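You operate a simulated robot arm through the tools that you are given. There is no shell and no other tool.

You are at the controls of a simulated robot arm. One attempt, no reset.

JOB
Cool the mould: heat off, dial to 90, fan on till under 40 C, then set it on the mat.
Fine: Stop the fan when it is cool; the other moulds stay.

The check looks at the end state, three seconds after you hand in, the way a careful person would. Anything else that was tipped, shoved, dropped, spilled or broken makes it a failure.

ROBOT AND FRAMES
A 7-joint arm with a two-finger parallel gripper, fixed in place. Base frame: the origin is at the foot of the arm, x ahead of it, y to its left, z up; the work surface is at about z = 0. Lengths are in m, angles in degrees, forces in N, time in s.
With the tool pointing down near the work surface it reaches from about 0.24 to 0.62 m from the base axis. Its first joint turns from -66.0 to 66.0 degrees. Payload 2.6 kg.
Tool frame: the origin (TCP) lies between the finger pads and is the grasp point; the fingertips stand 0.03 m ahead of it; z points along the fingers, y is the line along which they close. Largest opening 0.094 m; finger width 0.028, thickness 0.01; the body of the gripper, 0.05 by 0.096 m, starts 0.055 m behind the TCP.
Orientation is told as [roll, pitch, yaw] about the base's x, y, z axes, in that order, counted from this pose: with the fingers straight down and closing along the base's y, the tool's x points along the base's -x, its y along +y and its z along -z.

CONTROLS
- The arm moves only by the tool play_rows. Its argument "increments" is a list of rows, each a list of 3 entries, a list of its own where there are three numbers: the shift along the tool's x, y, z in m, then the turn, a rotation vector about the tool's x, y, z in degrees, then the finger opening in m, from 0 to 0.094. In form: [[[dx, dy, dz], [ax, ay, az], grip], ...]. A call has 1 to 20 rows; each row is the pose to reach, as a shift and turn from the pose commanded when the call began, along the tool's axes at that moment. Rows are played at 5 a second. More than 0.05 m and 8.6 degrees between two rows, or a gripper value outside its range, and nothing of the call is played. Where a pose cannot be reached the arm comes as near as it can. A force on the tool above 40 N (or 10 N above the force at the start of the call, whichever is more), or a blocked arm, ends the call early, and 0.2 s more pass. Each finger travels about 0.072 m/s and halts on what it meets, pressing with about 20 N; the grip force reading is that of the motor and also rises with nothing between the fingers. The clock runs only during rows and for 0.2 s after the last one: add rows that repeat a pose to give the fingers time. The reply holds the time, the measured pose of the TCP, the force on the tool along the base axes, the opening and the grip force, in the units named above and with some noise, with the torque about the TCP (base axes, N m) and any sound that the robot's microphone picked up.
- Cameras (640 x 400 px; columns grow to the right, rows downward): "scene" is fixed at [0.0592, 0.4345, 0.5738]; the picture's right is [-0.68, -0.73, 0.00], its down [-0.40, 0.37, -0.84] and it looks along [0.61, -0.57, -0.55] (base axes); focal length 350 px, centre (320, 200). "wrist" rides on the gripper at [0.076, 0.014, -0.103] in the tool frame; the picture's right is [-0.18, 0.98, 0.00], its down [-0.75, -0.14, -0.64] and it looks along [-0.63, -0.12, 0.77] (tool axes); focal length 243 px, centre (320, 200). There is no depth. A picture from a camera that has moved, and an enlarged one, comes with that camera's place and axes in the base frame and with its lens. The place of the scene camera against the robot may be out by one fixed shift of up to 0.018 m in any direction.
- get_image(camera): a new picture of that camera. The clock stands still meanwhile.
- enlarge(camera, box): a new picture of the part [left, top, right, bottom] of that camera's present view, enlarged. The clock stands still meanwhile.
- hand_in(): hands the job in; it is judged then, once.

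Nothing tells you positions but the pictures and the camera data. Unless the task says otherwise, let go and move clear before handing in.

The tools are called after "Emit:" as name(argument=value, ...) on one line, values as JSON. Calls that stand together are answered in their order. play_rows: Moves the arm, as the interface text tells. Its arguments: {"type":"object","properties":{"increments":{"type":"array","items":{"type":"array"}}},"required":["increments"]} The other tools are called the same way: get_image (camera) takes a picture; enlarge (camera, box) takes an enlarged picture of a part of a camera's view; hand_in () hands the job in.

At the start:

```text
time_s: 0.0
eef_pos: [0.4229, 0.0644, 0.293]
tcp_rot: [0.0, 0.0, 0.0]
force: [-0.4, -0.5, 0.1]
wrist_torque: [-0.03, 0.02, -0.03]
grip_width: 0.0941
grip_force: 0.2
```

scene: 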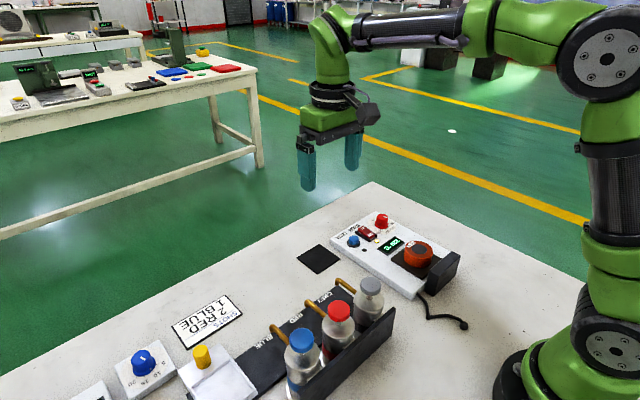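
wrist: 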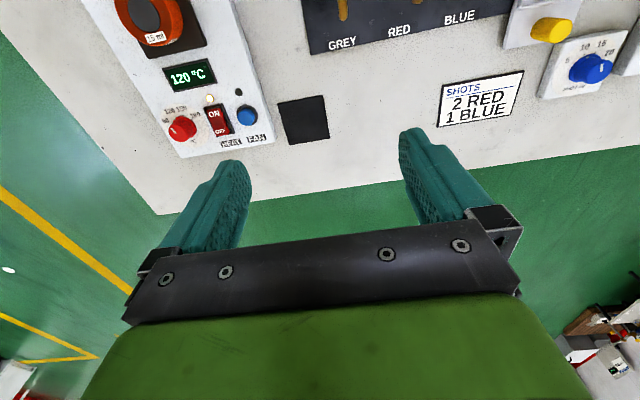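

I see a heater unit (red dial, ON/OFF rocker, blue button, display 120 °C, orange mould), a black mat, and a row of pump bottles. I'll enlarge the views to read the labels before I move.

Emit:
enlarge(camera="scene", box=[290, 190, 480, 310])

Emit:
enlarge(camera="wrist", box=[90, 0, 340, 160])

Emit:
enlarge(camera="scene", box=[60, 260, 420, 400])

```text
3.33 times, centred on (385, 250) of scene
camera zoom: at [0.0592, 0.4345, 0.5738], right [-0.68, -0.73, 0.0], down [-0.4, 0.37, -0.84], along [0.61, -0.57, -0.55], focal length 1168 px, centre (103, 33)
```

zoom: 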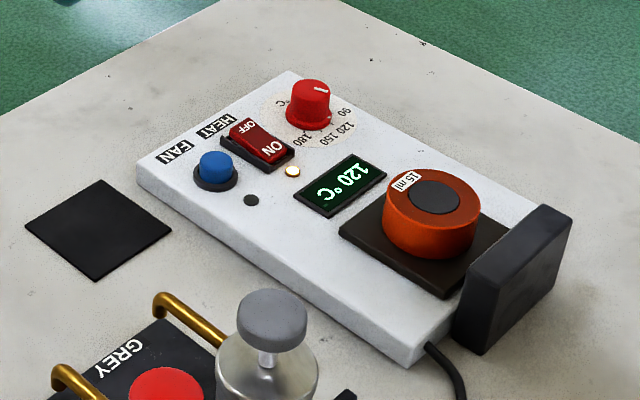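

```text
2.50 times, centred on (215, 80) of wrist
camera zoom: at [0.346, 0.0793, 0.3953], right [0.18, 0.98, 0.0], down [0.75, -0.14, 0.64], along [0.63, -0.12, -0.77], focal length 606 px, centre (582, 500)
```

zoom: 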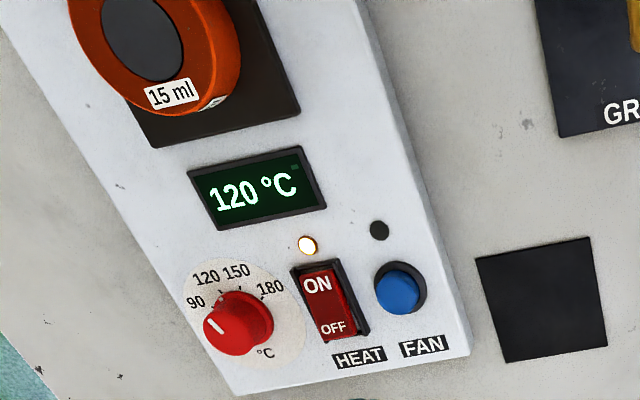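

```text
1.78 times, centred on (240, 330) of scene
camera zoom: at [0.0592, 0.4345, 0.5738], right [-0.68, -0.73, 0.0], down [-0.4, 0.37, -0.84], along [0.61, -0.57, -0.55], focal length 623 px, centre (462, -31)
```

zoom: 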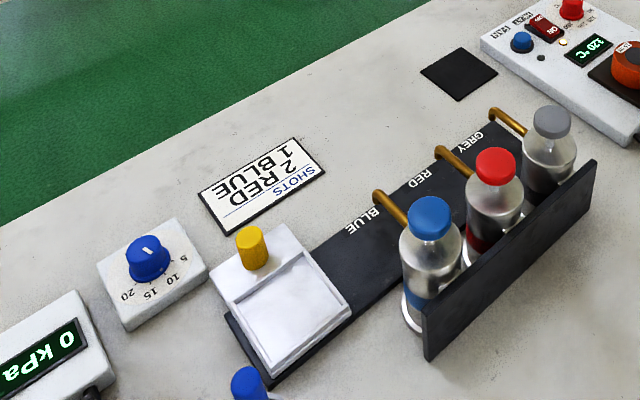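

The unit lies roughly along x at y≈-0.1 (controls near x≈0.46, mould near x≈0.33), and the mat is near (0.496, 0.025). I'll move the wrist camera back and over the unit for a better look, staying high.

Emit:
play_rows(increments=[[[0.02, -0.02, 0], [0, 0, 0], 0.094], [[0.04, -0.04, 0], [0, 0, 0], 0.094], [[0.06, -0.07, 0], [0, 0, 0], 0.094], [[0.08, -0.1, 0], [0, 0, 0], 0.094], [[0.1, -0.13, 0], [0, 0, 0], 0.094], [[0.12, -0.16, 0], [0, 0, 0], 0.094], [[0.12, -0.16, 0], [0, 0, 0], 0.094]])

Emit:
get_image(camera="wrist")

Emit:
get_image(camera="scene")

```text
time_s: 1.6
eef_pos: [0.3028, -0.0951, 0.2933]
tcp_rot: [0.0, 0.0, 0.0]
force: [1.0, 0.2, -0.5]
wrist_torque: [0.01, 0.0, 0.02]
grip_width: 0.094
grip_force: 0.0
```

```text
taken
camera wrist: at [0.2264, -0.0803, 0.396], right [0.18, 0.98, 0.0], down [0.75, -0.14, 0.64], along [0.63, -0.12, -0.77], focal length 243 px, centre (320, 200)
```

wrist: 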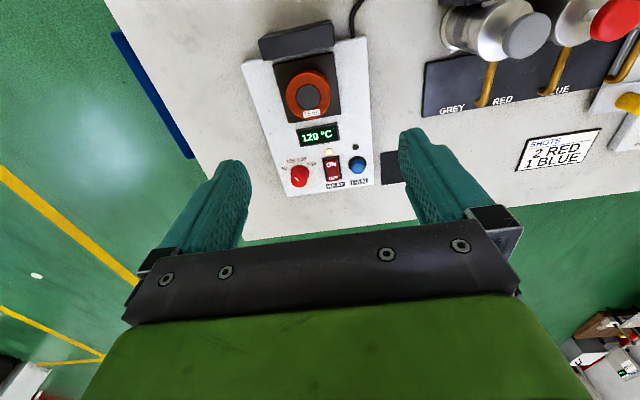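

```text
taken
```

scene: 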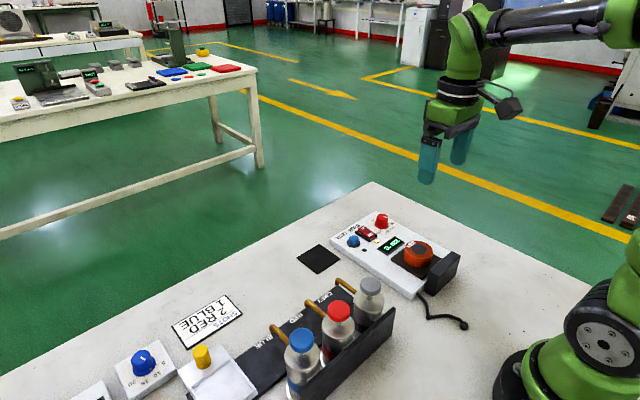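

Emit:
enlarge(camera="wrist", box=[230, 10, 430, 215])

Emit:
enlarge(camera="wrist", box=[270, 130, 390, 205])

Emit:
enlarge(camera="scene", box=[325, 200, 465, 300])

```text
1.95 times, centred on (330, 112) of wrist
camera zoom: at [0.2264, -0.0803, 0.396], right [0.18, 0.98, 0.0], down [0.75, -0.14, 0.64], along [0.63, -0.12, -0.77], focal length 473 px, centre (300, 371)
```

zoom: 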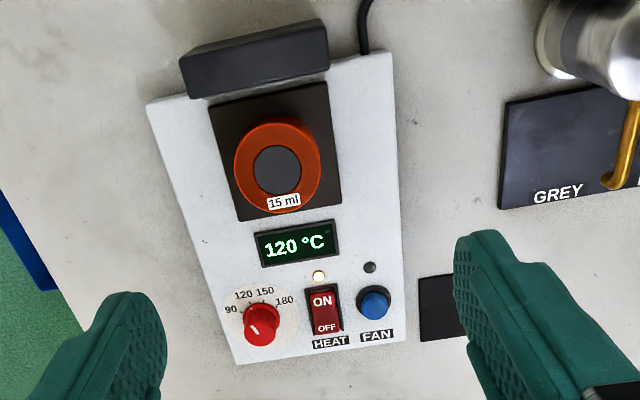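

```text
5.33 times, centred on (330, 168) of wrist
camera zoom: at [0.2264, -0.0803, 0.396], right [0.18, 0.98, 0.0], down [0.75, -0.14, 0.64], along [0.63, -0.12, -0.77], focal length 1294 px, centre (267, 373)
```

zoom: 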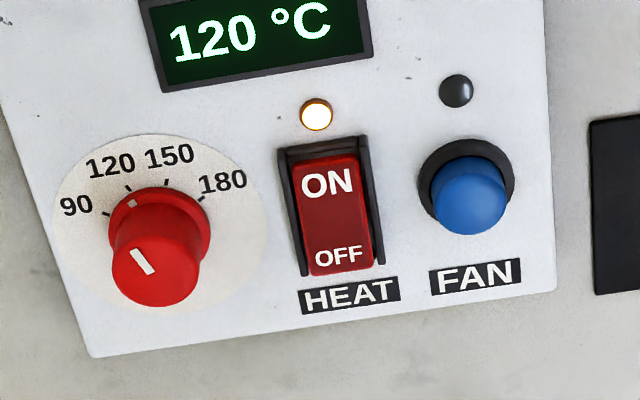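

```text
4.00 times, centred on (395, 250) of scene
camera zoom: at [0.0592, 0.4345, 0.5738], right [-0.68, -0.73, 0.0], down [-0.4, 0.37, -0.84], along [0.61, -0.57, -0.55], focal length 1401 px, centre (20, 0)
```

zoom: 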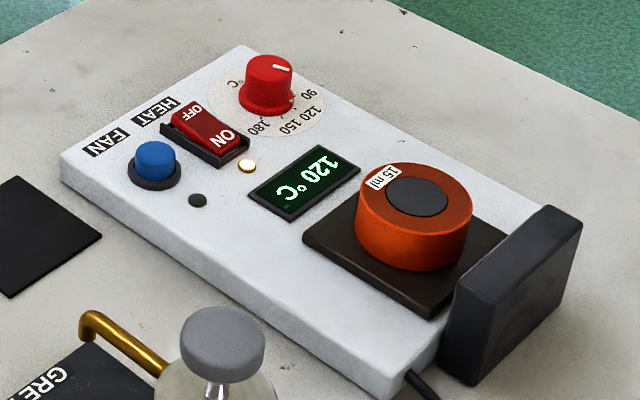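

The unit is square to the base axes (x 0.276–0.516, y −0.198 to −0.029, top z≈0.022). I place the rocker's raised OFF end at about (0.478, −0.102, 0.037), the fan button at (0.464, −0.056, 0.036), and the dial at (0.463, −0.161), now pointing at 120. Next I close the fingers and hover above the OFF end.

Emit:
play_rows(increments=[[[-0.02, 0, 0], [0, 0, 0], 0.07], [[-0.05, -0.001, 0.0], [0, 0, 0], 0.05], [[-0.08, -0.002, 0.02], [0, 0, 0], 0.03], [[-0.11, -0.003, 0.05], [0, 0, 0], 0.01], [[-0.14, -0.004, 0.08], [0, 0, 0], 0.0], [[-0.16, -0.005, 0.11], [0, 0, 0], 0.0], [[-0.18, -0.0065, 0.14], [0, 0, 0], 0.0], [[-0.18, -0.0065, 0.173], [0, 0, 0], 0.0], [[-0.18, -0.0065, 0.173], [0, 0, 0], 0.0]])

Emit:
get_image(camera="wrist")

Emit:
enlarge(camera="scene", box=[300, 160, 480, 300])

```text
time_s: 3.6
eef_pos: [0.4816, -0.1014, 0.1177]
tcp_rot: [0.0, 0.0, 0.0]
force: [-0.3, -0.6, 0.0]
wrist_torque: [0.0, 0.01, 0.01]
grip_width: 0.0
grip_force: 19.7
```

```text
taken
camera wrist: at [0.4062, -0.0865, 0.2213], right [0.18, 0.98, 0.0], down [0.75, -0.14, 0.64], along [0.63, -0.12, -0.77], focal length 243 px, centre (320, 200)
```

wrist: 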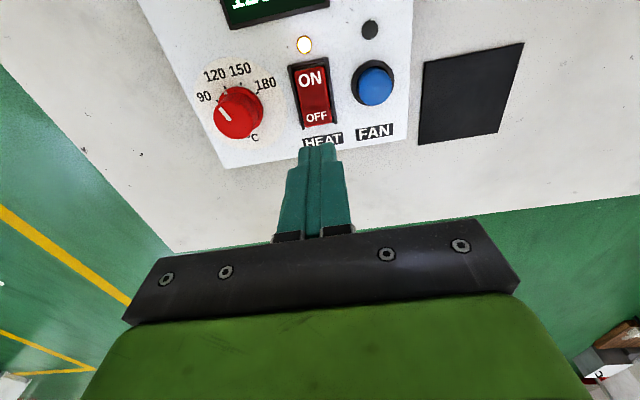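

```text
2.86 times, centred on (390, 230) of scene
camera zoom: at [0.0592, 0.4345, 0.5738], right [-0.68, -0.73, 0.0], down [-0.4, 0.37, -0.84], along [0.61, -0.57, -0.55], focal length 1001 px, centre (120, 114)
```

zoom: 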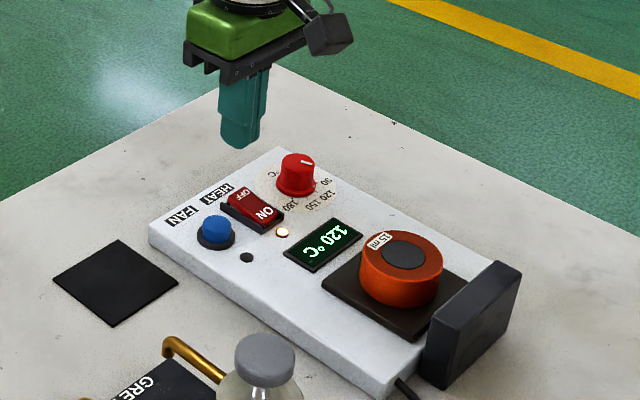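

The closed tips are centred over the rocker's OFF half (x≈0.481, y≈-0.102). I'll descend slowly and press it, then back off.

Emit:
play_rows(increments=[[[0, 0, 0.02], [0, 0, 0], 0.0], [[0, 0, 0.038], [0, 0, 0], 0.0], [[0, 0, 0.045], [0, 0, 0], 0.0], [[0, 0, 0.048], [0, 0, 0], 0.0], [[0, 0, 0.05], [0, 0, 0], 0.0], [[0, 0, 0.052], [0, 0, 0], 0.0], [[0, 0, 0.054], [0, 0, 0], 0.0]])

Emit:
get_image(camera="wrist")

```text
time_s: 5.2
eef_pos: [0.4809, -0.1005, 0.0661]
tcp_rot: [0.0, -0.1, 0.0]
force: [0.8, -0.2, 0.8]
wrist_torque: [-0.01, -0.05, -0.01]
grip_width: 0.0004
grip_force: 20.3
```

```text
taken
camera wrist: at [0.4057, -0.0871, 0.1685], right [0.18, 0.98, 0.0], down [0.75, -0.14, 0.64], along [0.63, -0.12, -0.77], focal length 243 px, centre (320, 200)
```

wrist: 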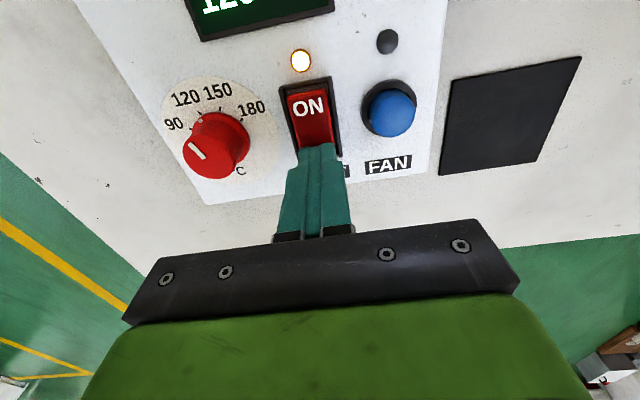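

The tips are just touching the rocker (tip z≈0.036) and the heat lamp is still lit. I'll press a few millimetres further.

Emit:
play_rows(increments=[[[0, 0, 0.002], [0, 0, 0], 0.0], [[0, 0, 0.004], [0, 0, 0], 0.0], [[0, 0, 0.006], [0, 0, 0], 0.0], [[0, 0, 0.007], [0, 0, 0], 0.0]])

Emit:
get_image(camera="wrist")

```text
time_s: 6.0
eef_pos: [0.4823, -0.1017, 0.0635]
tcp_rot: [0.0, -0.5, -0.1]
force: [-1.2, 0.7, 1.6]
wrist_torque: [-0.03, 0.05, 0.02]
grip_width: 0.0
grip_force: 20.8
stopped in row 4: the force on the tool passed its limit at 42 N (the readings are from after the stop); the commanded pose is now the measured one
```

```text
taken
camera wrist: at [0.4073, -0.0874, 0.1659], right [0.19, 0.98, 0.0], down [0.75, -0.14, 0.65], along [0.64, -0.12, -0.76], focal length 243 px, centre (320, 200)
```

wrist: 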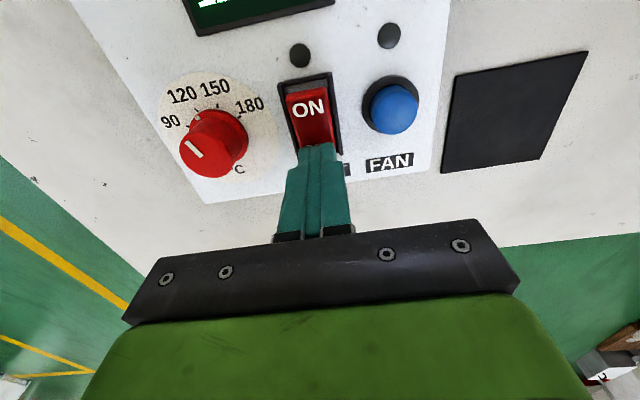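

The heat lamp is out, so the rocker has flipped to OFF. I'll lift and move above the dial with the fingers opened to about 0.055.

Emit:
play_rows(increments=[[[0, 0, -0.03], [0, 0.5, 0], 0.0], [[0, 0, -0.06], [0, 0.5, 0], 0.0], [[0.01, -0.03, -0.06], [0, 0.5, 0], 0.02], [[0.019, -0.059, -0.06], [0, 0.5, 0], 0.04], [[0.019, -0.059, -0.06], [0, 0.5, 0], 0.055], [[0.019, -0.059, -0.06], [0, 0.5, 0], 0.055]])

Emit:
get_image(camera="wrist")

Emit:
enlarge(camera="scene", box=[300, 160, 480, 300])

```text
time_s: 7.5
eef_pos: [0.4637, -0.161, 0.1239]
tcp_rot: [-0.1, 0.1, -0.1]
force: [-0.6, -0.4, 0.8]
wrist_torque: [0.0, -0.03, 0.01]
grip_width: 0.0551
grip_force: 0.0
```

```text
taken
camera wrist: at [0.3887, -0.1467, 0.2265], right [0.19, 0.98, 0.0], down [0.75, -0.14, 0.64], along [0.63, -0.12, -0.77], focal length 243 px, centre (320, 200)
```

wrist: 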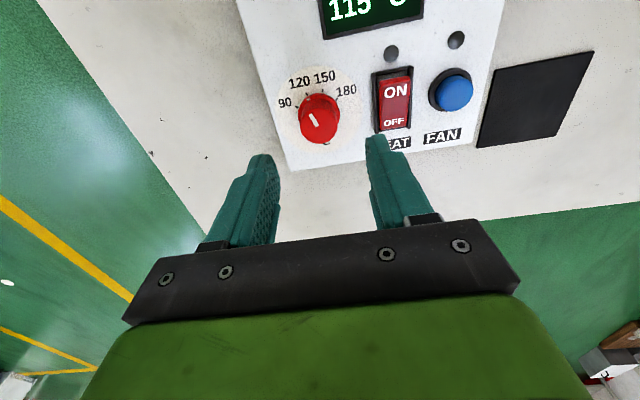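

```text
2.86 times, centred on (390, 230) of scene
camera zoom: at [0.0592, 0.4345, 0.5738], right [-0.68, -0.73, 0.0], down [-0.4, 0.37, -0.84], along [0.61, -0.57, -0.55], focal length 1001 px, centre (120, 114)
```

zoom: 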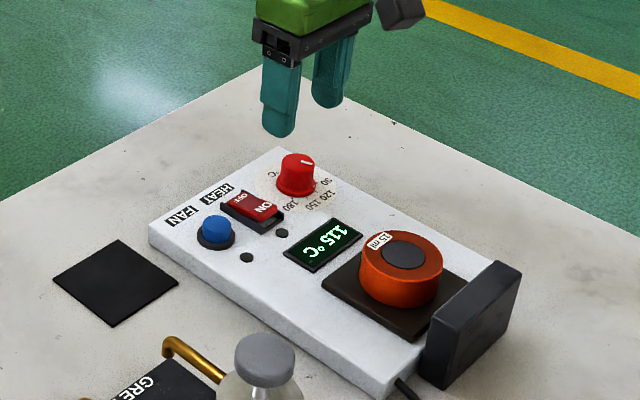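

Emit:
enlarge(camera="wrist", box=[260, 50, 380, 170])

```text
3.33 times, centred on (320, 110) of wrist
camera zoom: at [0.3887, -0.1467, 0.2265], right [0.19, 0.98, 0.0], down [0.75, -0.14, 0.64], along [0.63, -0.12, -0.77], focal length 809 px, centre (320, 500)
```

zoom: 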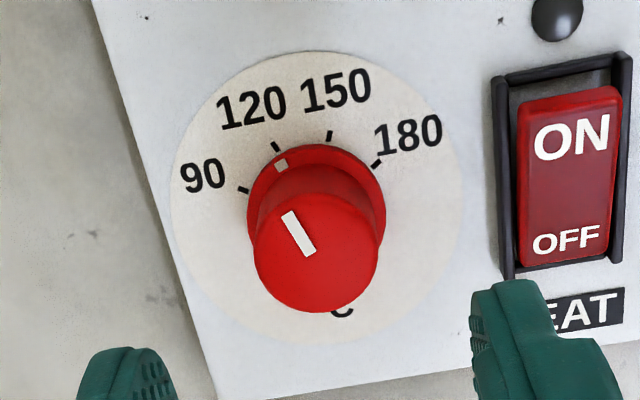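

Tick geometry puts the dial axis at (0.464, −0.1615), knob top z≈0.046, diameter ≈0.029. The pointer is on 120 and 90 lies 40° counter-clockwise from above. I'll descend around it and grip.

Emit:
play_rows(increments=[[[-0.0006, -0.0008, 0.02], [0, 0, 0], 0.055], [[-0.0006, -0.0008, 0.04], [0, 0, 0], 0.055], [[-0.0006, -0.0008, 0.055], [0, 0, 0], 0.055], [[-0.0006, -0.0008, 0.063], [0, 0, 0], 0.055], [[-0.0006, -0.0008, 0.063], [0, 0, 0], 0.045], [[-0.0006, -0.0008, 0.063], [0, 0, 0], 0.035], [[-0.0006, -0.0008, 0.063], [0, 0, 0], 0.025], [[-0.0006, -0.0008, 0.063], [0, 0, 0], 0.02], [[-0.0006, -0.0008, 0.063], [0, 0, 0], 0.02]])

Emit:
get_image(camera="wrist")

```text
time_s: 9.4
eef_pos: [0.4645, -0.1625, 0.0612]
tcp_rot: [0.0, 0.1, -0.1]
force: [2.5, -3.1, -2.8]
wrist_torque: [0.48, -0.03, 0.0]
grip_width: 0.0284
grip_force: 45.0
```

```text
taken
camera wrist: at [0.3893, -0.1474, 0.1633], right [0.19, 0.98, 0.0], down [0.75, -0.14, 0.64], along [0.63, -0.12, -0.77], focal length 243 px, centre (320, 200)
```

wrist: 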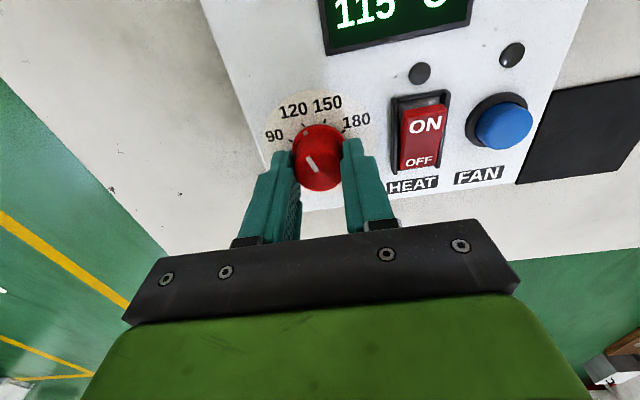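

The knob is held (opening 0.028). I'll turn it 40° counter-clockwise seen from above, that is, negative about the tool z axis.

Emit:
play_rows(increments=[[[0, 0, 0], [0, 0, -5], 0.02], [[0, 0, 0], [0, 0, -10], 0.02], [[0, 0, 0], [0, 0, -15], 0.02], [[0, 0, 0], [0, 0, -20], 0.02], [[0, 0, 0], [0, 0, -25], 0.02], [[0, 0, 0], [0, 0, -30], 0.02], [[0, 0, 0], [0, 0, -35], 0.02], [[0, 0, 0], [0, 0, -40], 0.02], [[0, 0, 0], [0, 0, -40], 0.02]])

Emit:
get_image(camera="wrist")

Emit:
enlarge(camera="scene", box=[330, 190, 430, 260])

```text
time_s: 11.4
eef_pos: [0.4656, -0.1604, 0.06]
tcp_rot: [0.2, 0.1, 40.0]
force: [-14.7, 16.0, 13.9]
wrist_torque: [-0.03, -0.01, -0.18]
grip_width: 0.0283
grip_force: 45.2
```

```text
taken
camera wrist: at [0.3976, -0.1989, 0.1632], right [-0.49, 0.87, 0.0], down [0.67, 0.37, 0.64], along [0.56, 0.32, -0.77], focal length 243 px, centre (320, 200)
```

wrist: 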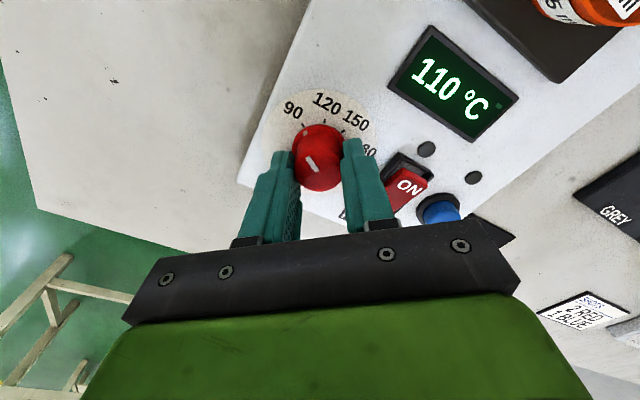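

```text
5.71 times, centred on (380, 225) of scene
camera zoom: at [0.0591, 0.4345, 0.5738], right [-0.68, -0.73, 0.0], down [-0.4, 0.37, -0.84], along [0.61, -0.57, -0.55], focal length 2002 px, centre (-23, 57)
```

zoom: 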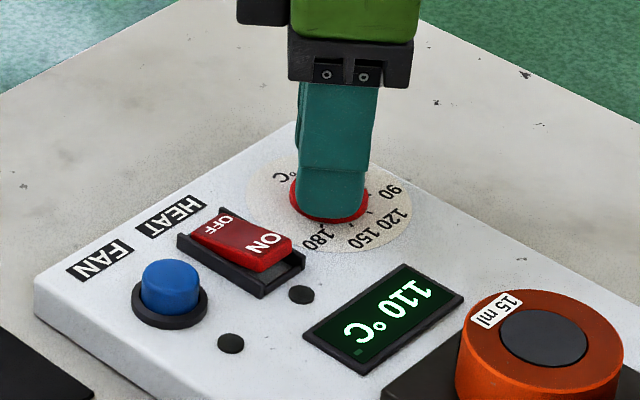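

The knob followed the turn. I'll check the pointer against the 90 tick before letting go.

Emit:
enlarge(camera="wrist", box=[260, 80, 380, 200])

```text
3.33 times, centred on (320, 140) of wrist
camera zoom: at [0.3976, -0.1989, 0.1632], right [-0.49, 0.87, 0.0], down [0.67, 0.37, 0.64], along [0.56, 0.32, -0.77], focal length 809 px, centre (320, 400)
```

zoom: 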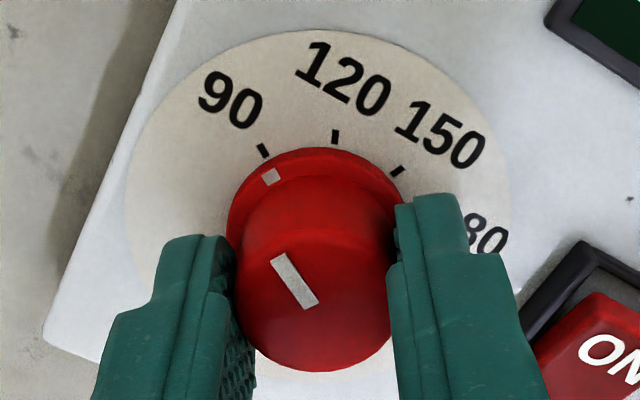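

The pointer mark sits at about 61° versus the 90 tick at 60°, so it is on 90. I'll release, lift straight up and re-check.

Emit:
play_rows(increments=[[[0, 0, 0], [0, 0, -40], 0.028]])

```text
refused: row 1 steps farther than a row can; nothing moved
```

That was refused because shifts count from the present pose. I'll send the release again with no turn.

Emit:
play_rows(increments=[[[0, 0, 0], [0, 0, 0], 0.035], [[0, 0, 0], [0, 0, 0], 0.045], [[0, 0, 0], [0, 0, 0], 0.055], [[0, 0, -0.015], [0, 0, 0], 0.055], [[0, 0, -0.035], [0, 0, 0], 0.055], [[0, 0, -0.063], [0, 0, 0], 0.055], [[0, 0, -0.063], [0, 0, 0], 0.055]])

Emit:
enlarge(camera="wrist", box=[240, 40, 400, 180])

```text
time_s: 13.1
eef_pos: [0.4648, -0.1618, 0.1237]
tcp_rot: [0.0, 0.1, 39.9]
force: [0.4, 1.2, -0.6]
wrist_torque: [-0.02, 0.0, 0.0]
grip_width: 0.0552
grip_force: 0.0
```

```text
2.86 times, centred on (320, 110) of wrist
camera zoom: at [0.3974, -0.1995, 0.2269], right [-0.49, 0.87, 0.0], down [0.67, 0.38, 0.64], along [0.56, 0.31, -0.77], focal length 693 px, centre (320, 457)
```

zoom: 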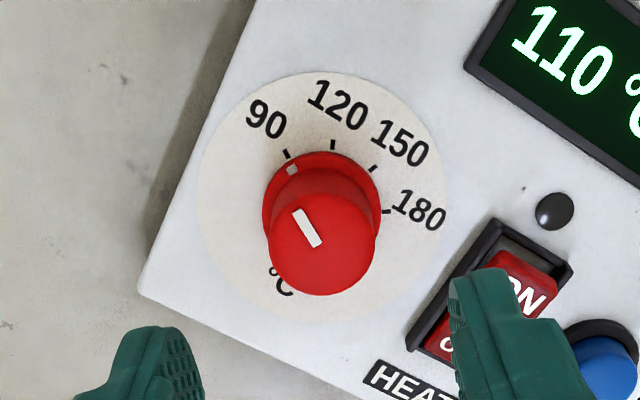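

The dial reads 90. Next I rotate back to yaw 0, close the fingers, and hover over the fan button at about (0.464, −0.056).

Emit:
play_rows(increments=[[[-0.0085, 0.0101, 0], [0, 0, 5], 0.045], [[-0.017, 0.0202, 0], [0, 0, 10], 0.035], [[-0.0254, 0.0303, 0], [0, 0, 15], 0.025], [[-0.0339, 0.0404, 0], [0, 0, 20], 0.015], [[-0.0424, 0.0505, 0], [0, 0, 25], 0.005], [[-0.0508, 0.0606, 0], [0, 0, 30], 0.0], [[-0.0593, 0.0707, 0], [0, 0, 35], 0.0], [[-0.0678, 0.0808, 0], [0, 0, 40], 0.0], [[-0.0678, 0.0808, 0], [0, 0, 40], 0.0]])

Emit:
get_image(camera="wrist")

Emit:
enlarge(camera="scene", box=[320, 190, 470, 300])

```text
time_s: 15.1
eef_pos: [0.4653, -0.0567, 0.1244]
tcp_rot: [0.0, 0.2, -0.2]
force: [-0.3, 0.1, 0.4]
wrist_torque: [0.02, 0.04, -0.01]
grip_width: 0.0004
grip_force: 20.2
```

```text
taken
camera wrist: at [0.3896, -0.0426, 0.2268], right [0.19, 0.98, 0.0], down [0.75, -0.14, 0.64], along [0.63, -0.12, -0.77], focal length 243 px, centre (320, 200)
```

wrist: 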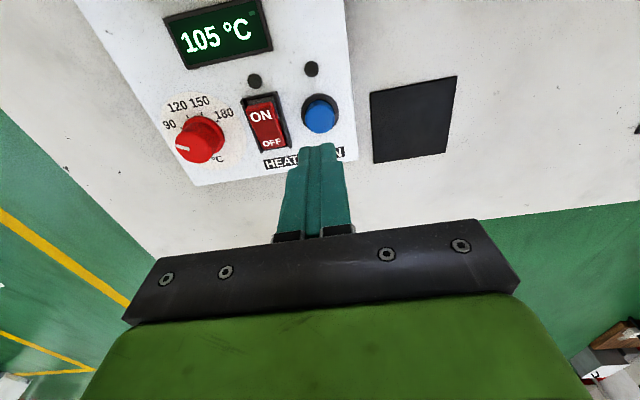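

```text
3.64 times, centred on (395, 245) of scene
camera zoom: at [0.0592, 0.4345, 0.5738], right [-0.68, -0.73, 0.0], down [-0.4, 0.37, -0.84], along [0.61, -0.57, -0.55], focal length 1274 px, centre (47, 36)
```

zoom: 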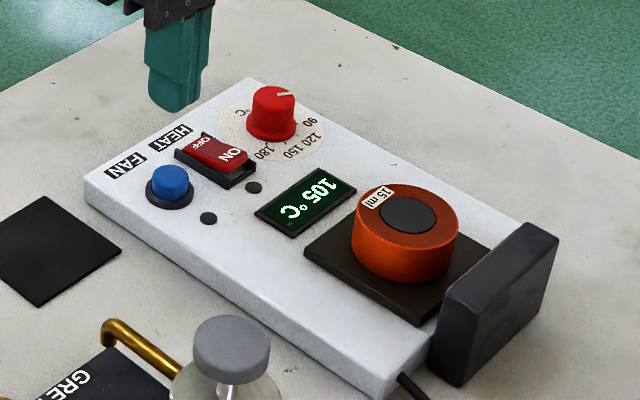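

The closed tips are centred over the fan button and the display shows 105 °C. I'll descend slowly and press it once.

Emit:
play_rows(increments=[[[0, 0, 0.02], [0, 0, 0], 0.0], [[0, 0, 0.04], [0, 0, 0], 0.0], [[0, 0, 0.052], [0, 0, 0], 0.0], [[0, 0, 0.055], [0, 0, 0], 0.0], [[0, 0, 0.057], [0, 0, 0], 0.0], [[0, 0, 0.059], [0, 0, 0], 0.0], [[0, 0, 0.06], [0, 0, 0], 0.0]])

Emit:
get_image(camera="wrist")

```text
time_s: 16.6
eef_pos: [0.4646, -0.0564, 0.0638]
tcp_rot: [0.0, -0.1, -0.1]
force: [0.9, -0.6, 2.7]
wrist_torque: [0.01, -0.06, 0.0]
grip_width: 0.0001
grip_force: 20.2
heard: click
```

```text
taken
camera wrist: at [0.3895, -0.0417, 0.1668], right [0.19, 0.98, 0.0], down [0.75, -0.14, 0.64], along [0.63, -0.12, -0.77], focal length 243 px, centre (320, 200)
```

wrist: 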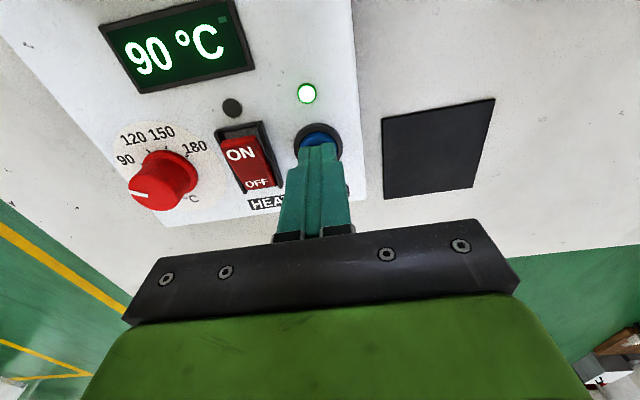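

A click sounded, the green fan lamp is lit, and the display shows 90 °C. I'll lift off the button and wait while watching the temperature.

Emit:
play_rows(increments=[[[0, 0, -0.01], [0, 0, 0], 0.0], [[0, 0, -0.03], [0, 0, 0], 0.0], [[0, 0, -0.03], [0, 0, 0], 0.0], [[0, 0, -0.03], [0, 0, 0], 0.0], [[0, 0, -0.03], [0, 0, 0], 0.0]])

Emit:
get_image(camera="wrist")

```text
time_s: 17.9
eef_pos: [0.4652, -0.0547, 0.0938]
tcp_rot: [-0.1, 0.1, 0.0]
force: [0.1, 0.0, 1.2]
wrist_torque: [0.01, -0.02, 0.0]
grip_width: 0.0
grip_force: 19.8
```

```text
taken
camera wrist: at [0.3895, -0.0411, 0.197], right [0.19, 0.98, 0.0], down [0.75, -0.14, 0.64], along [0.63, -0.12, -0.77], focal length 243 px, centre (320, 200)
```

wrist: 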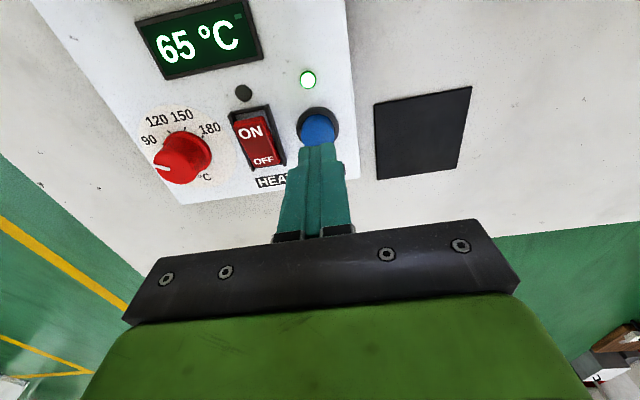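

The fan stays on by itself and the display is down to 65 °C. I'll wait in place a little longer.

Emit:
play_rows(increments=[[[0, 0, 0], [0, 0, 0], 0.0], [[0, 0, 0], [0, 0, 0], 0.0], [[0, 0, 0], [0, 0, 0], 0.0], [[0, 0, 0], [0, 0, 0], 0.0], [[0, 0, 0], [0, 0, 0], 0.0], [[0, 0, 0], [0, 0, 0], 0.0], [[0, 0, 0], [0, 0, 0], 0.0]])

Emit:
get_image(camera="wrist")

```text
time_s: 19.4
eef_pos: [0.465, -0.0555, 0.0941]
tcp_rot: [0.0, 0.1, -0.1]
force: [0.1, -0.4, -0.3]
wrist_torque: [0.0, 0.03, -0.01]
grip_width: 0.0
grip_force: 20.4
```

```text
taken
camera wrist: at [0.3895, -0.0411, 0.1969], right [0.19, 0.98, 0.0], down [0.75, -0.14, 0.64], along [0.63, -0.12, -0.77], focal length 243 px, centre (320, 200)
```

wrist: 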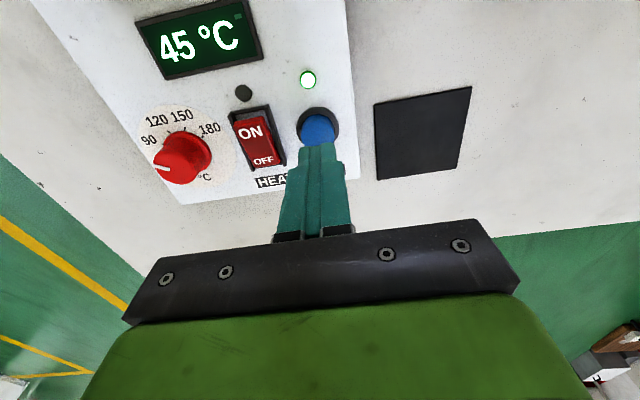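

The display shows 45 °C and it is still falling. I'll wait another 1.5 s or so.

Emit:
play_rows(increments=[[[0, 0, 0], [0, 0, 0], 0.0], [[0, 0, 0], [0, 0, 0], 0.0], [[0, 0, 0], [0, 0, 0], 0.0], [[0, 0, 0], [0, 0, 0], 0.0], [[0, 0, 0], [0, 0, 0], 0.0], [[0, 0, 0], [0, 0, 0], 0.0], [[0, 0, 0], [0, 0, 0], 0.0]])

Emit:
get_image(camera="wrist")

```text
time_s: 21.1
eef_pos: [0.4658, -0.0553, 0.0943]
tcp_rot: [0.0, 0.1, -0.2]
force: [0.8, -1.1, -0.4]
wrist_torque: [0.0, -0.01, -0.03]
grip_width: 0.0
grip_force: 20.2
```

```text
taken
camera wrist: at [0.3895, -0.0411, 0.1969], right [0.19, 0.98, 0.0], down [0.75, -0.14, 0.64], along [0.63, -0.12, -0.77], focal length 243 px, centre (320, 200)
```

wrist: 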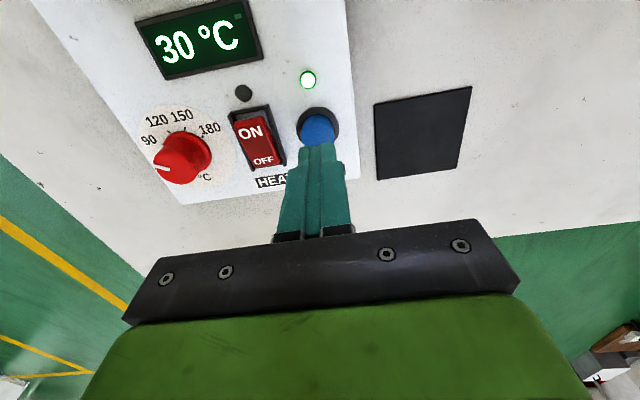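

The display shows 30 °C, well under 40. I'll press the fan button once more to stop it, then lift.

Emit:
play_rows(increments=[[[0, 0, 0.015], [0, 0, 0], 0.0], [[0, 0, 0.022], [0, 0, 0], 0.0], [[0, 0, 0.025], [0, 0, 0], 0.0], [[0, 0, 0.027], [0, 0, 0], 0.0], [[0, 0, 0.029], [0, 0, 0], 0.0], [[0, 0, 0.03], [0, 0, 0], 0.0]])

Emit:
get_image(camera="wrist")

```text
time_s: 22.4
eef_pos: [0.4641, -0.0555, 0.0637]
tcp_rot: [-0.1, 0.0, -0.1]
force: [0.8, -0.3, 2.9]
wrist_torque: [-0.02, -0.05, 0.0]
grip_width: 0.0
grip_force: 19.3
heard: click
```

```text
taken
camera wrist: at [0.3894, -0.0417, 0.1667], right [0.19, 0.98, 0.0], down [0.75, -0.14, 0.64], along [0.63, -0.12, -0.77], focal length 243 px, centre (320, 200)
```

wrist: 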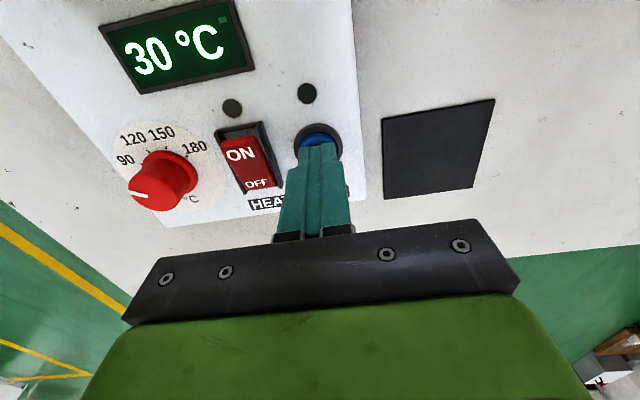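

The fan lamp is out and the display holds 30 °C. I'll lift high and move back so I can look closely at the mould and find its exact place and height.

Emit:
play_rows(increments=[[[0, 0, -0.03], [0, 0, 0], 0.0], [[0, 0, -0.07], [0, 0, 0], 0.0], [[0, 0, -0.11], [0, 0, 0], 0.0], [[0.03, -0.01, -0.14], [0, 0, 0], 0.02], [[0.06, -0.02, -0.16], [0, 0, 0], 0.04], [[0.09, -0.03, -0.18], [0, 0, 0], 0.06], [[0.12, -0.04, -0.2], [0, 0, 0], 0.08], [[0.15, -0.045, -0.2], [0, 0, 0], 0.094], [[0.18, -0.045, -0.2], [0, 0, 0], 0.094], [[0.2, -0.045, -0.2], [0, 0, 0], 0.094], [[0.2, -0.045, -0.2], [0, 0, 0], 0.094]])

Emit:
get_image(camera="wrist")

Emit:
enlarge(camera="scene", box=[320, 190, 480, 310])

```text
time_s: 24.9
eef_pos: [0.2643, -0.1018, 0.2614]
tcp_rot: [0.0, 0.0, 0.0]
force: [1.0, -0.4, -0.6]
wrist_torque: [-0.01, -0.01, 0.01]
grip_width: 0.0939
grip_force: 0.0
```

```text
taken
camera wrist: at [0.1881, -0.0871, 0.3646], right [0.19, 0.98, 0.0], down [0.75, -0.14, 0.64], along [0.63, -0.12, -0.77], focal length 243 px, centre (320, 200)
```

wrist: 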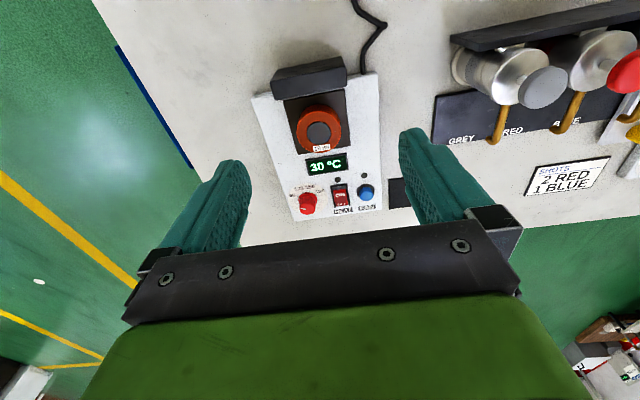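

```text
3.33 times, centred on (400, 250) of scene
camera zoom: at [0.0592, 0.4345, 0.5738], right [-0.68, -0.73, 0.0], down [-0.4, 0.37, -0.84], along [0.61, -0.57, -0.55], focal length 1168 px, centre (53, 33)
```

zoom: 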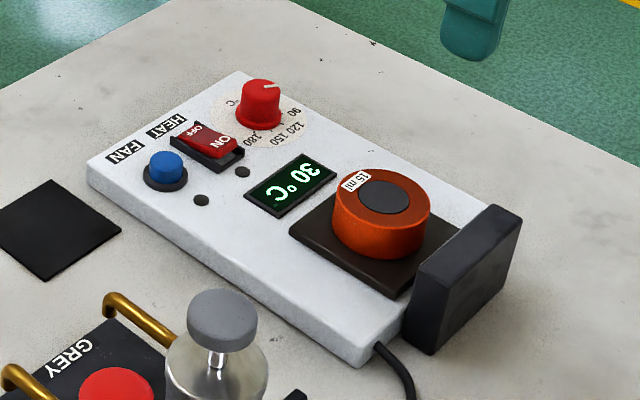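

Emit:
enlarge(camera="wrist", box=[260, 50, 400, 160])

Emit:
enlarge(camera="wrist", box=[420, 0, 640, 220])

```text
3.64 times, centred on (330, 105) of wrist
camera zoom: at [0.1881, -0.0871, 0.3646], right [0.19, 0.98, 0.0], down [0.75, -0.14, 0.64], along [0.63, -0.12, -0.77], focal length 882 px, centre (284, 546)
```

zoom: 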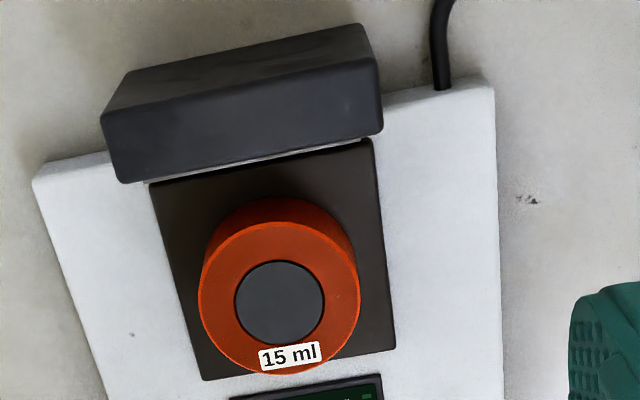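

```text
1.82 times, centred on (530, 110) of wrist
camera zoom: at [0.1881, -0.0871, 0.3646], right [0.19, 0.98, 0.0], down [0.75, -0.14, 0.64], along [0.63, -0.12, -0.77], focal length 441 px, centre (-62, 364)
```

zoom: 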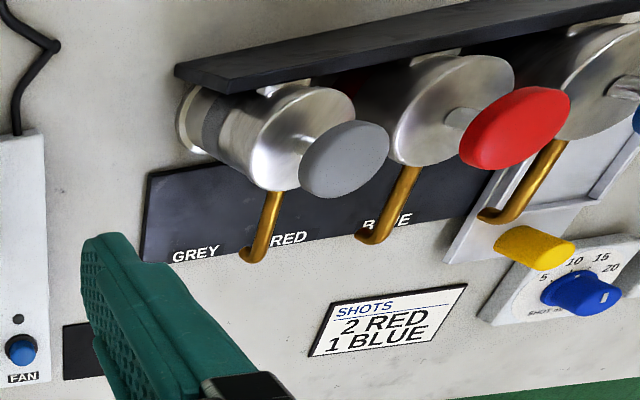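

The mould is centred at about (0.3265, −0.114), Ø≈0.06, top z≈0.056. The fan block stands behind it (x≈0.25–0.273), and the mat is centred at about (0.498, 0.0265), 0.075 square. I'll hover over the mould with the gripper fully open.

Emit:
play_rows(increments=[[[-0.02, -0.004, 0.0], [0, 0, 0], 0.094], [[-0.04, -0.008, 0.02], [0, 0, 0], 0.094], [[-0.0624, -0.0131, 0.04], [0, 0, 0], 0.094], [[-0.0624, -0.0131, 0.07], [0, 0, 0], 0.094], [[-0.0624, -0.0131, 0.1], [0, 0, 0], 0.094], [[-0.0624, -0.0131, 0.12], [0, 0, 0], 0.094], [[-0.0624, -0.0131, 0.12], [0, 0, 0], 0.094]])

Emit:
get_image(camera="wrist")

Emit:
enlarge(camera="scene", box=[340, 150, 500, 310])

```text
time_s: 26.4
eef_pos: [0.327, -0.1141, 0.1422]
tcp_rot: [0.0, 0.1, 0.0]
force: [0.6, -0.6, -0.3]
wrist_torque: [0.0, 0.0, 0.02]
grip_width: 0.0942
grip_force: 0.1
```

```text
taken
camera wrist: at [0.2511, -0.1002, 0.2455], right [0.19, 0.98, 0.0], down [0.75, -0.14, 0.64], along [0.63, -0.12, -0.77], focal length 243 px, centre (320, 200)
```

wrist: 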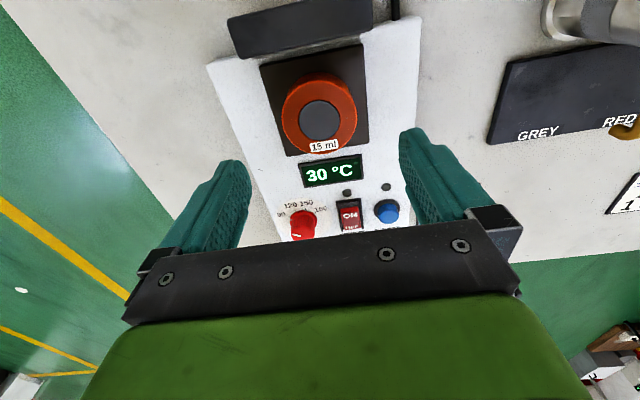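

```text
2.50 times, centred on (420, 230) of scene
camera zoom: at [0.0592, 0.4345, 0.5738], right [-0.68, -0.73, 0.0], down [-0.4, 0.37, -0.84], along [0.61, -0.57, -0.55], focal length 876 px, centre (70, 125)
```

zoom: 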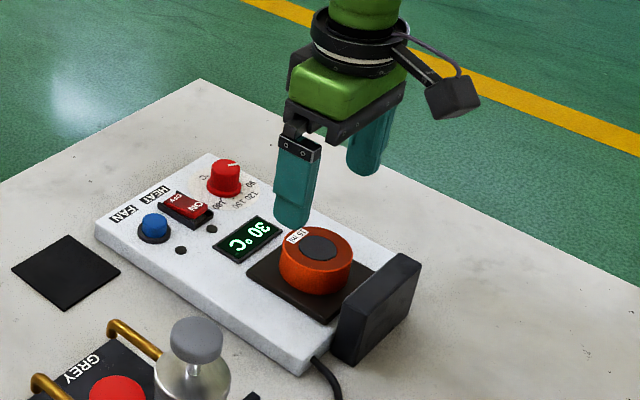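

The mould is centred between the open fingers. I'll descend straight down to TCP z≈0.062, keeping the tips just above the hot plate.

Emit:
play_rows(increments=[[[0.0012, 0, 0.02], [0, 0, 0], 0.094], [[0.0012, 0, 0.04], [0, 0, 0], 0.094], [[0.0012, 0, 0.06], [0, 0, 0], 0.094], [[0.0012, 0, 0.072], [0, 0, 0], 0.094], [[0.0012, 0, 0.08], [0, 0, 0], 0.094], [[0.0012, 0, 0.08], [0, 0, 0], 0.094]])

Emit:
get_image(camera="wrist")

Emit:
enlarge(camera="scene", box=[360, 200, 480, 300])

```text
time_s: 27.9
eef_pos: [0.3271, -0.1146, 0.0643]
tcp_rot: [0.0, 0.1, -0.1]
force: [0.4, -0.3, 0.5]
wrist_torque: [0.0, 0.03, 0.01]
grip_width: 0.094
grip_force: 0.1
```

```text
taken
camera wrist: at [0.2503, -0.0989, 0.1668], right [0.19, 0.98, 0.0], down [0.75, -0.14, 0.64], along [0.63, -0.12, -0.77], focal length 243 px, centre (320, 200)
```

wrist: 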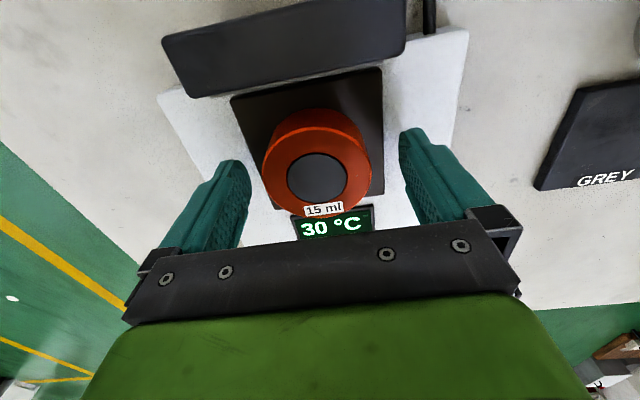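

```text
4.00 times, centred on (420, 250) of scene
camera zoom: at [0.0592, 0.4345, 0.5738], right [-0.68, -0.73, 0.0], down [-0.4, 0.37, -0.84], along [0.61, -0.57, -0.55], focal length 1401 px, centre (-80, 0)
```

zoom: 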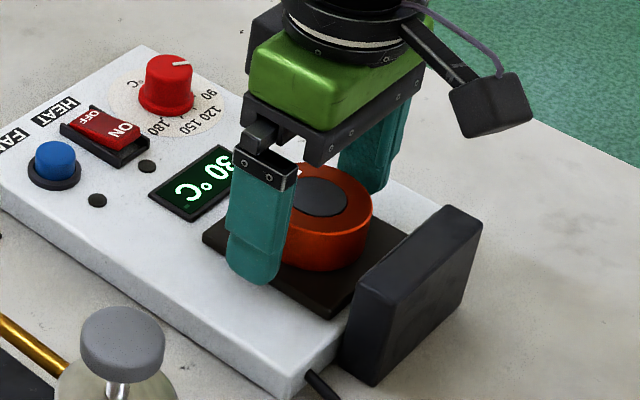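

I'll check the mould's centring in x once more at this close range before gripping.

Emit:
enlarge(camera="wrist", box=[220, 60, 420, 260])

```text
2.00 times, centred on (320, 160) of wrist
camera zoom: at [0.2503, -0.0989, 0.1668], right [0.19, 0.98, 0.0], down [0.75, -0.14, 0.64], along [0.63, -0.12, -0.77], focal length 485 px, centre (320, 280)
```

zoom: 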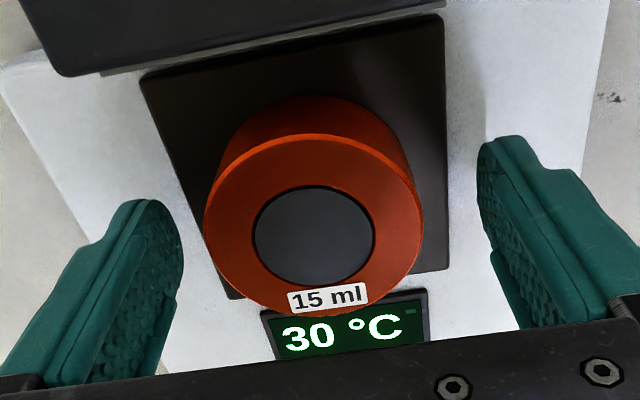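

The mould centre works out at about (0.328, −0.115), a couple of mm from the TCP. I'll nudge onto it and close gently.

Emit:
play_rows(increments=[[[-0.0015, -0.0018, 0], [0, 0, 0], 0.094], [[-0.0015, -0.0018, 0], [0, 0, 0], 0.085], [[-0.0015, -0.0018, 0], [0, 0, 0], 0.075], [[-0.0015, -0.0018, 0], [0, 0, 0], 0.068], [[-0.0015, -0.0018, 0], [0, 0, 0], 0.062], [[-0.0015, -0.0018, 0], [0, 0, 0], 0.056], [[-0.0015, -0.0018, 0], [0, 0, 0], 0.05], [[-0.0015, -0.0018, 0], [0, 0, 0], 0.05], [[-0.0015, -0.0018, 0], [0, 0, 0], 0.05]])

Emit:
get_image(camera="wrist")

```text
time_s: 29.9
eef_pos: [0.3262, -0.116, 0.064]
tcp_rot: [-0.1, 0.0, -0.2]
force: [0.4, -0.4, -0.1]
wrist_torque: [-0.01, 0.0, -0.01]
grip_width: 0.0594
grip_force: 20.3
```

```text
taken
camera wrist: at [0.2518, -0.1004, 0.1666], right [0.19, 0.98, 0.0], down [0.75, -0.14, 0.64], along [0.63, -0.12, -0.77], focal length 243 px, centre (320, 200)
```

wrist: 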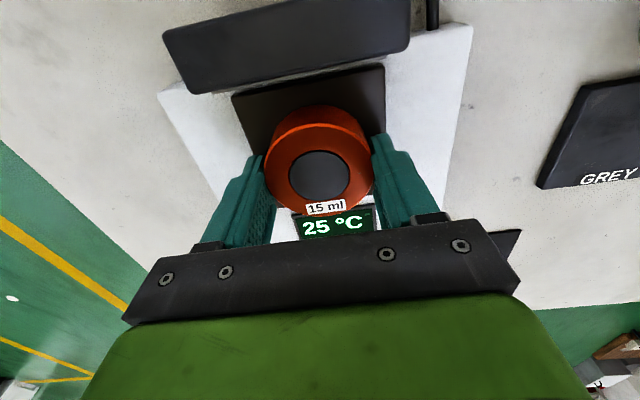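

The grip holds at 0.059 m. I'll take a close look at how the mould sits in the fingers.

Emit:
enlarge(camera="wrist", box=[220, 60, 420, 260])

Emit:
enlarge(camera="scene", box=[370, 210, 470, 290])

```text
2.00 times, centred on (320, 160) of wrist
camera zoom: at [0.2518, -0.1004, 0.1666], right [0.19, 0.98, 0.0], down [0.75, -0.14, 0.64], along [0.63, -0.12, -0.77], focal length 485 px, centre (320, 280)
```

zoom: 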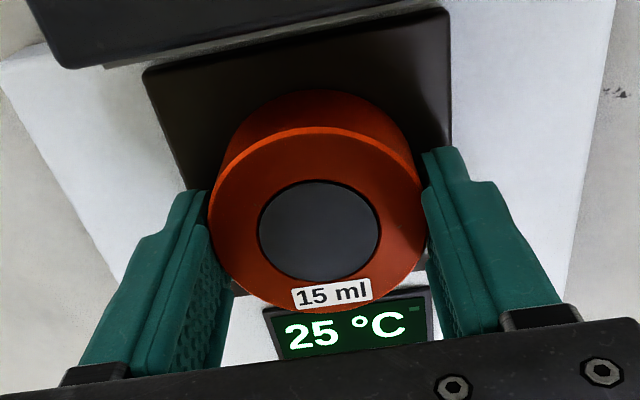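

```text
5.00 times, centred on (420, 250) of scene
camera zoom: at [0.0592, 0.4345, 0.5738], right [-0.68, -0.73, 0.0], down [-0.4, 0.37, -0.84], along [0.61, -0.57, -0.55], focal length 1752 px, centre (-180, -50)
```

zoom: 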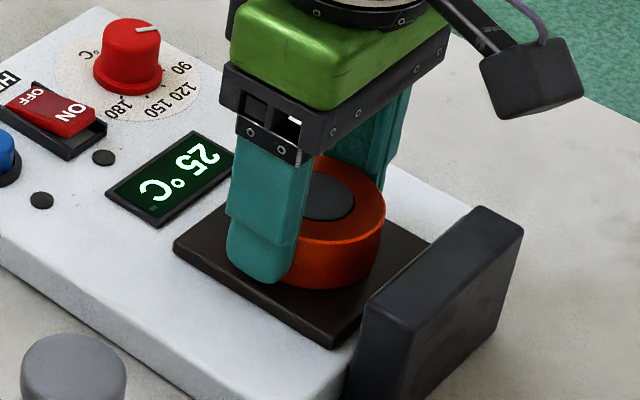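

The grip is firm, with the mould centre about 2–3 mm nearer the base than the TCP. I'll lift straight up by 8 cm.

Emit:
play_rows(increments=[[[0, 0, -0.01], [0, 0, 0], 0.05], [[0, 0, -0.025], [0, 0, 0], 0.05], [[0, 0, -0.045], [0, 0, 0], 0.05], [[0, 0, -0.065], [0, 0, 0], 0.05], [[0, 0, -0.08], [0, 0, 0], 0.05], [[0, 0, -0.08], [0, 0, 0], 0.05]])

Emit:
get_image(camera="wrist")

Emit:
get_image(camera="scene")

```text
time_s: 31.2
eef_pos: [0.3283, -0.1162, 0.1437]
tcp_rot: [0.0, 0.1, -0.2]
force: [-0.1, -1.0, -0.9]
wrist_torque: [-0.03, 0.02, -0.01]
grip_width: 0.0594
grip_force: 19.7
```

```text
taken
camera wrist: at [0.2524, -0.1015, 0.2466], right [0.19, 0.98, 0.0], down [0.75, -0.14, 0.64], along [0.63, -0.12, -0.77], focal length 243 px, centre (320, 200)
```

wrist: 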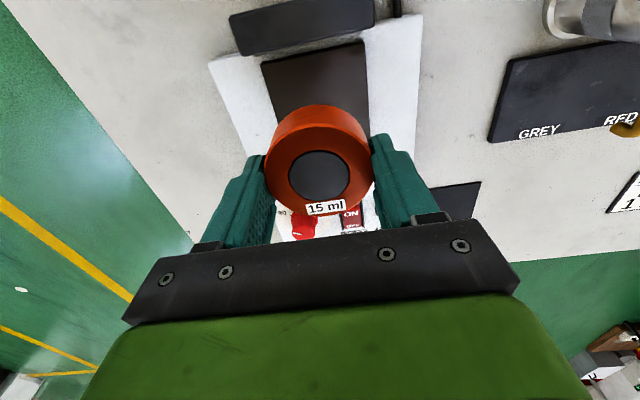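

```text
taken
```

scene: 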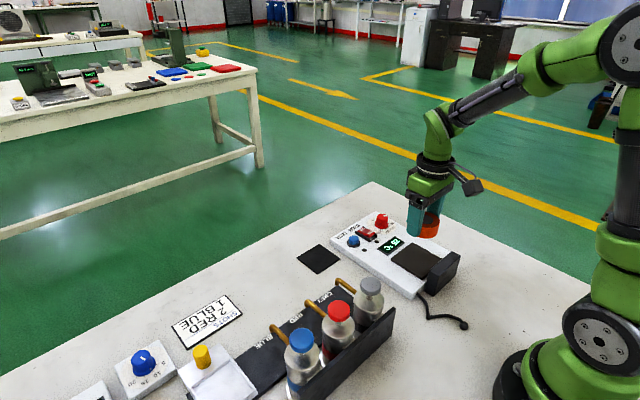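

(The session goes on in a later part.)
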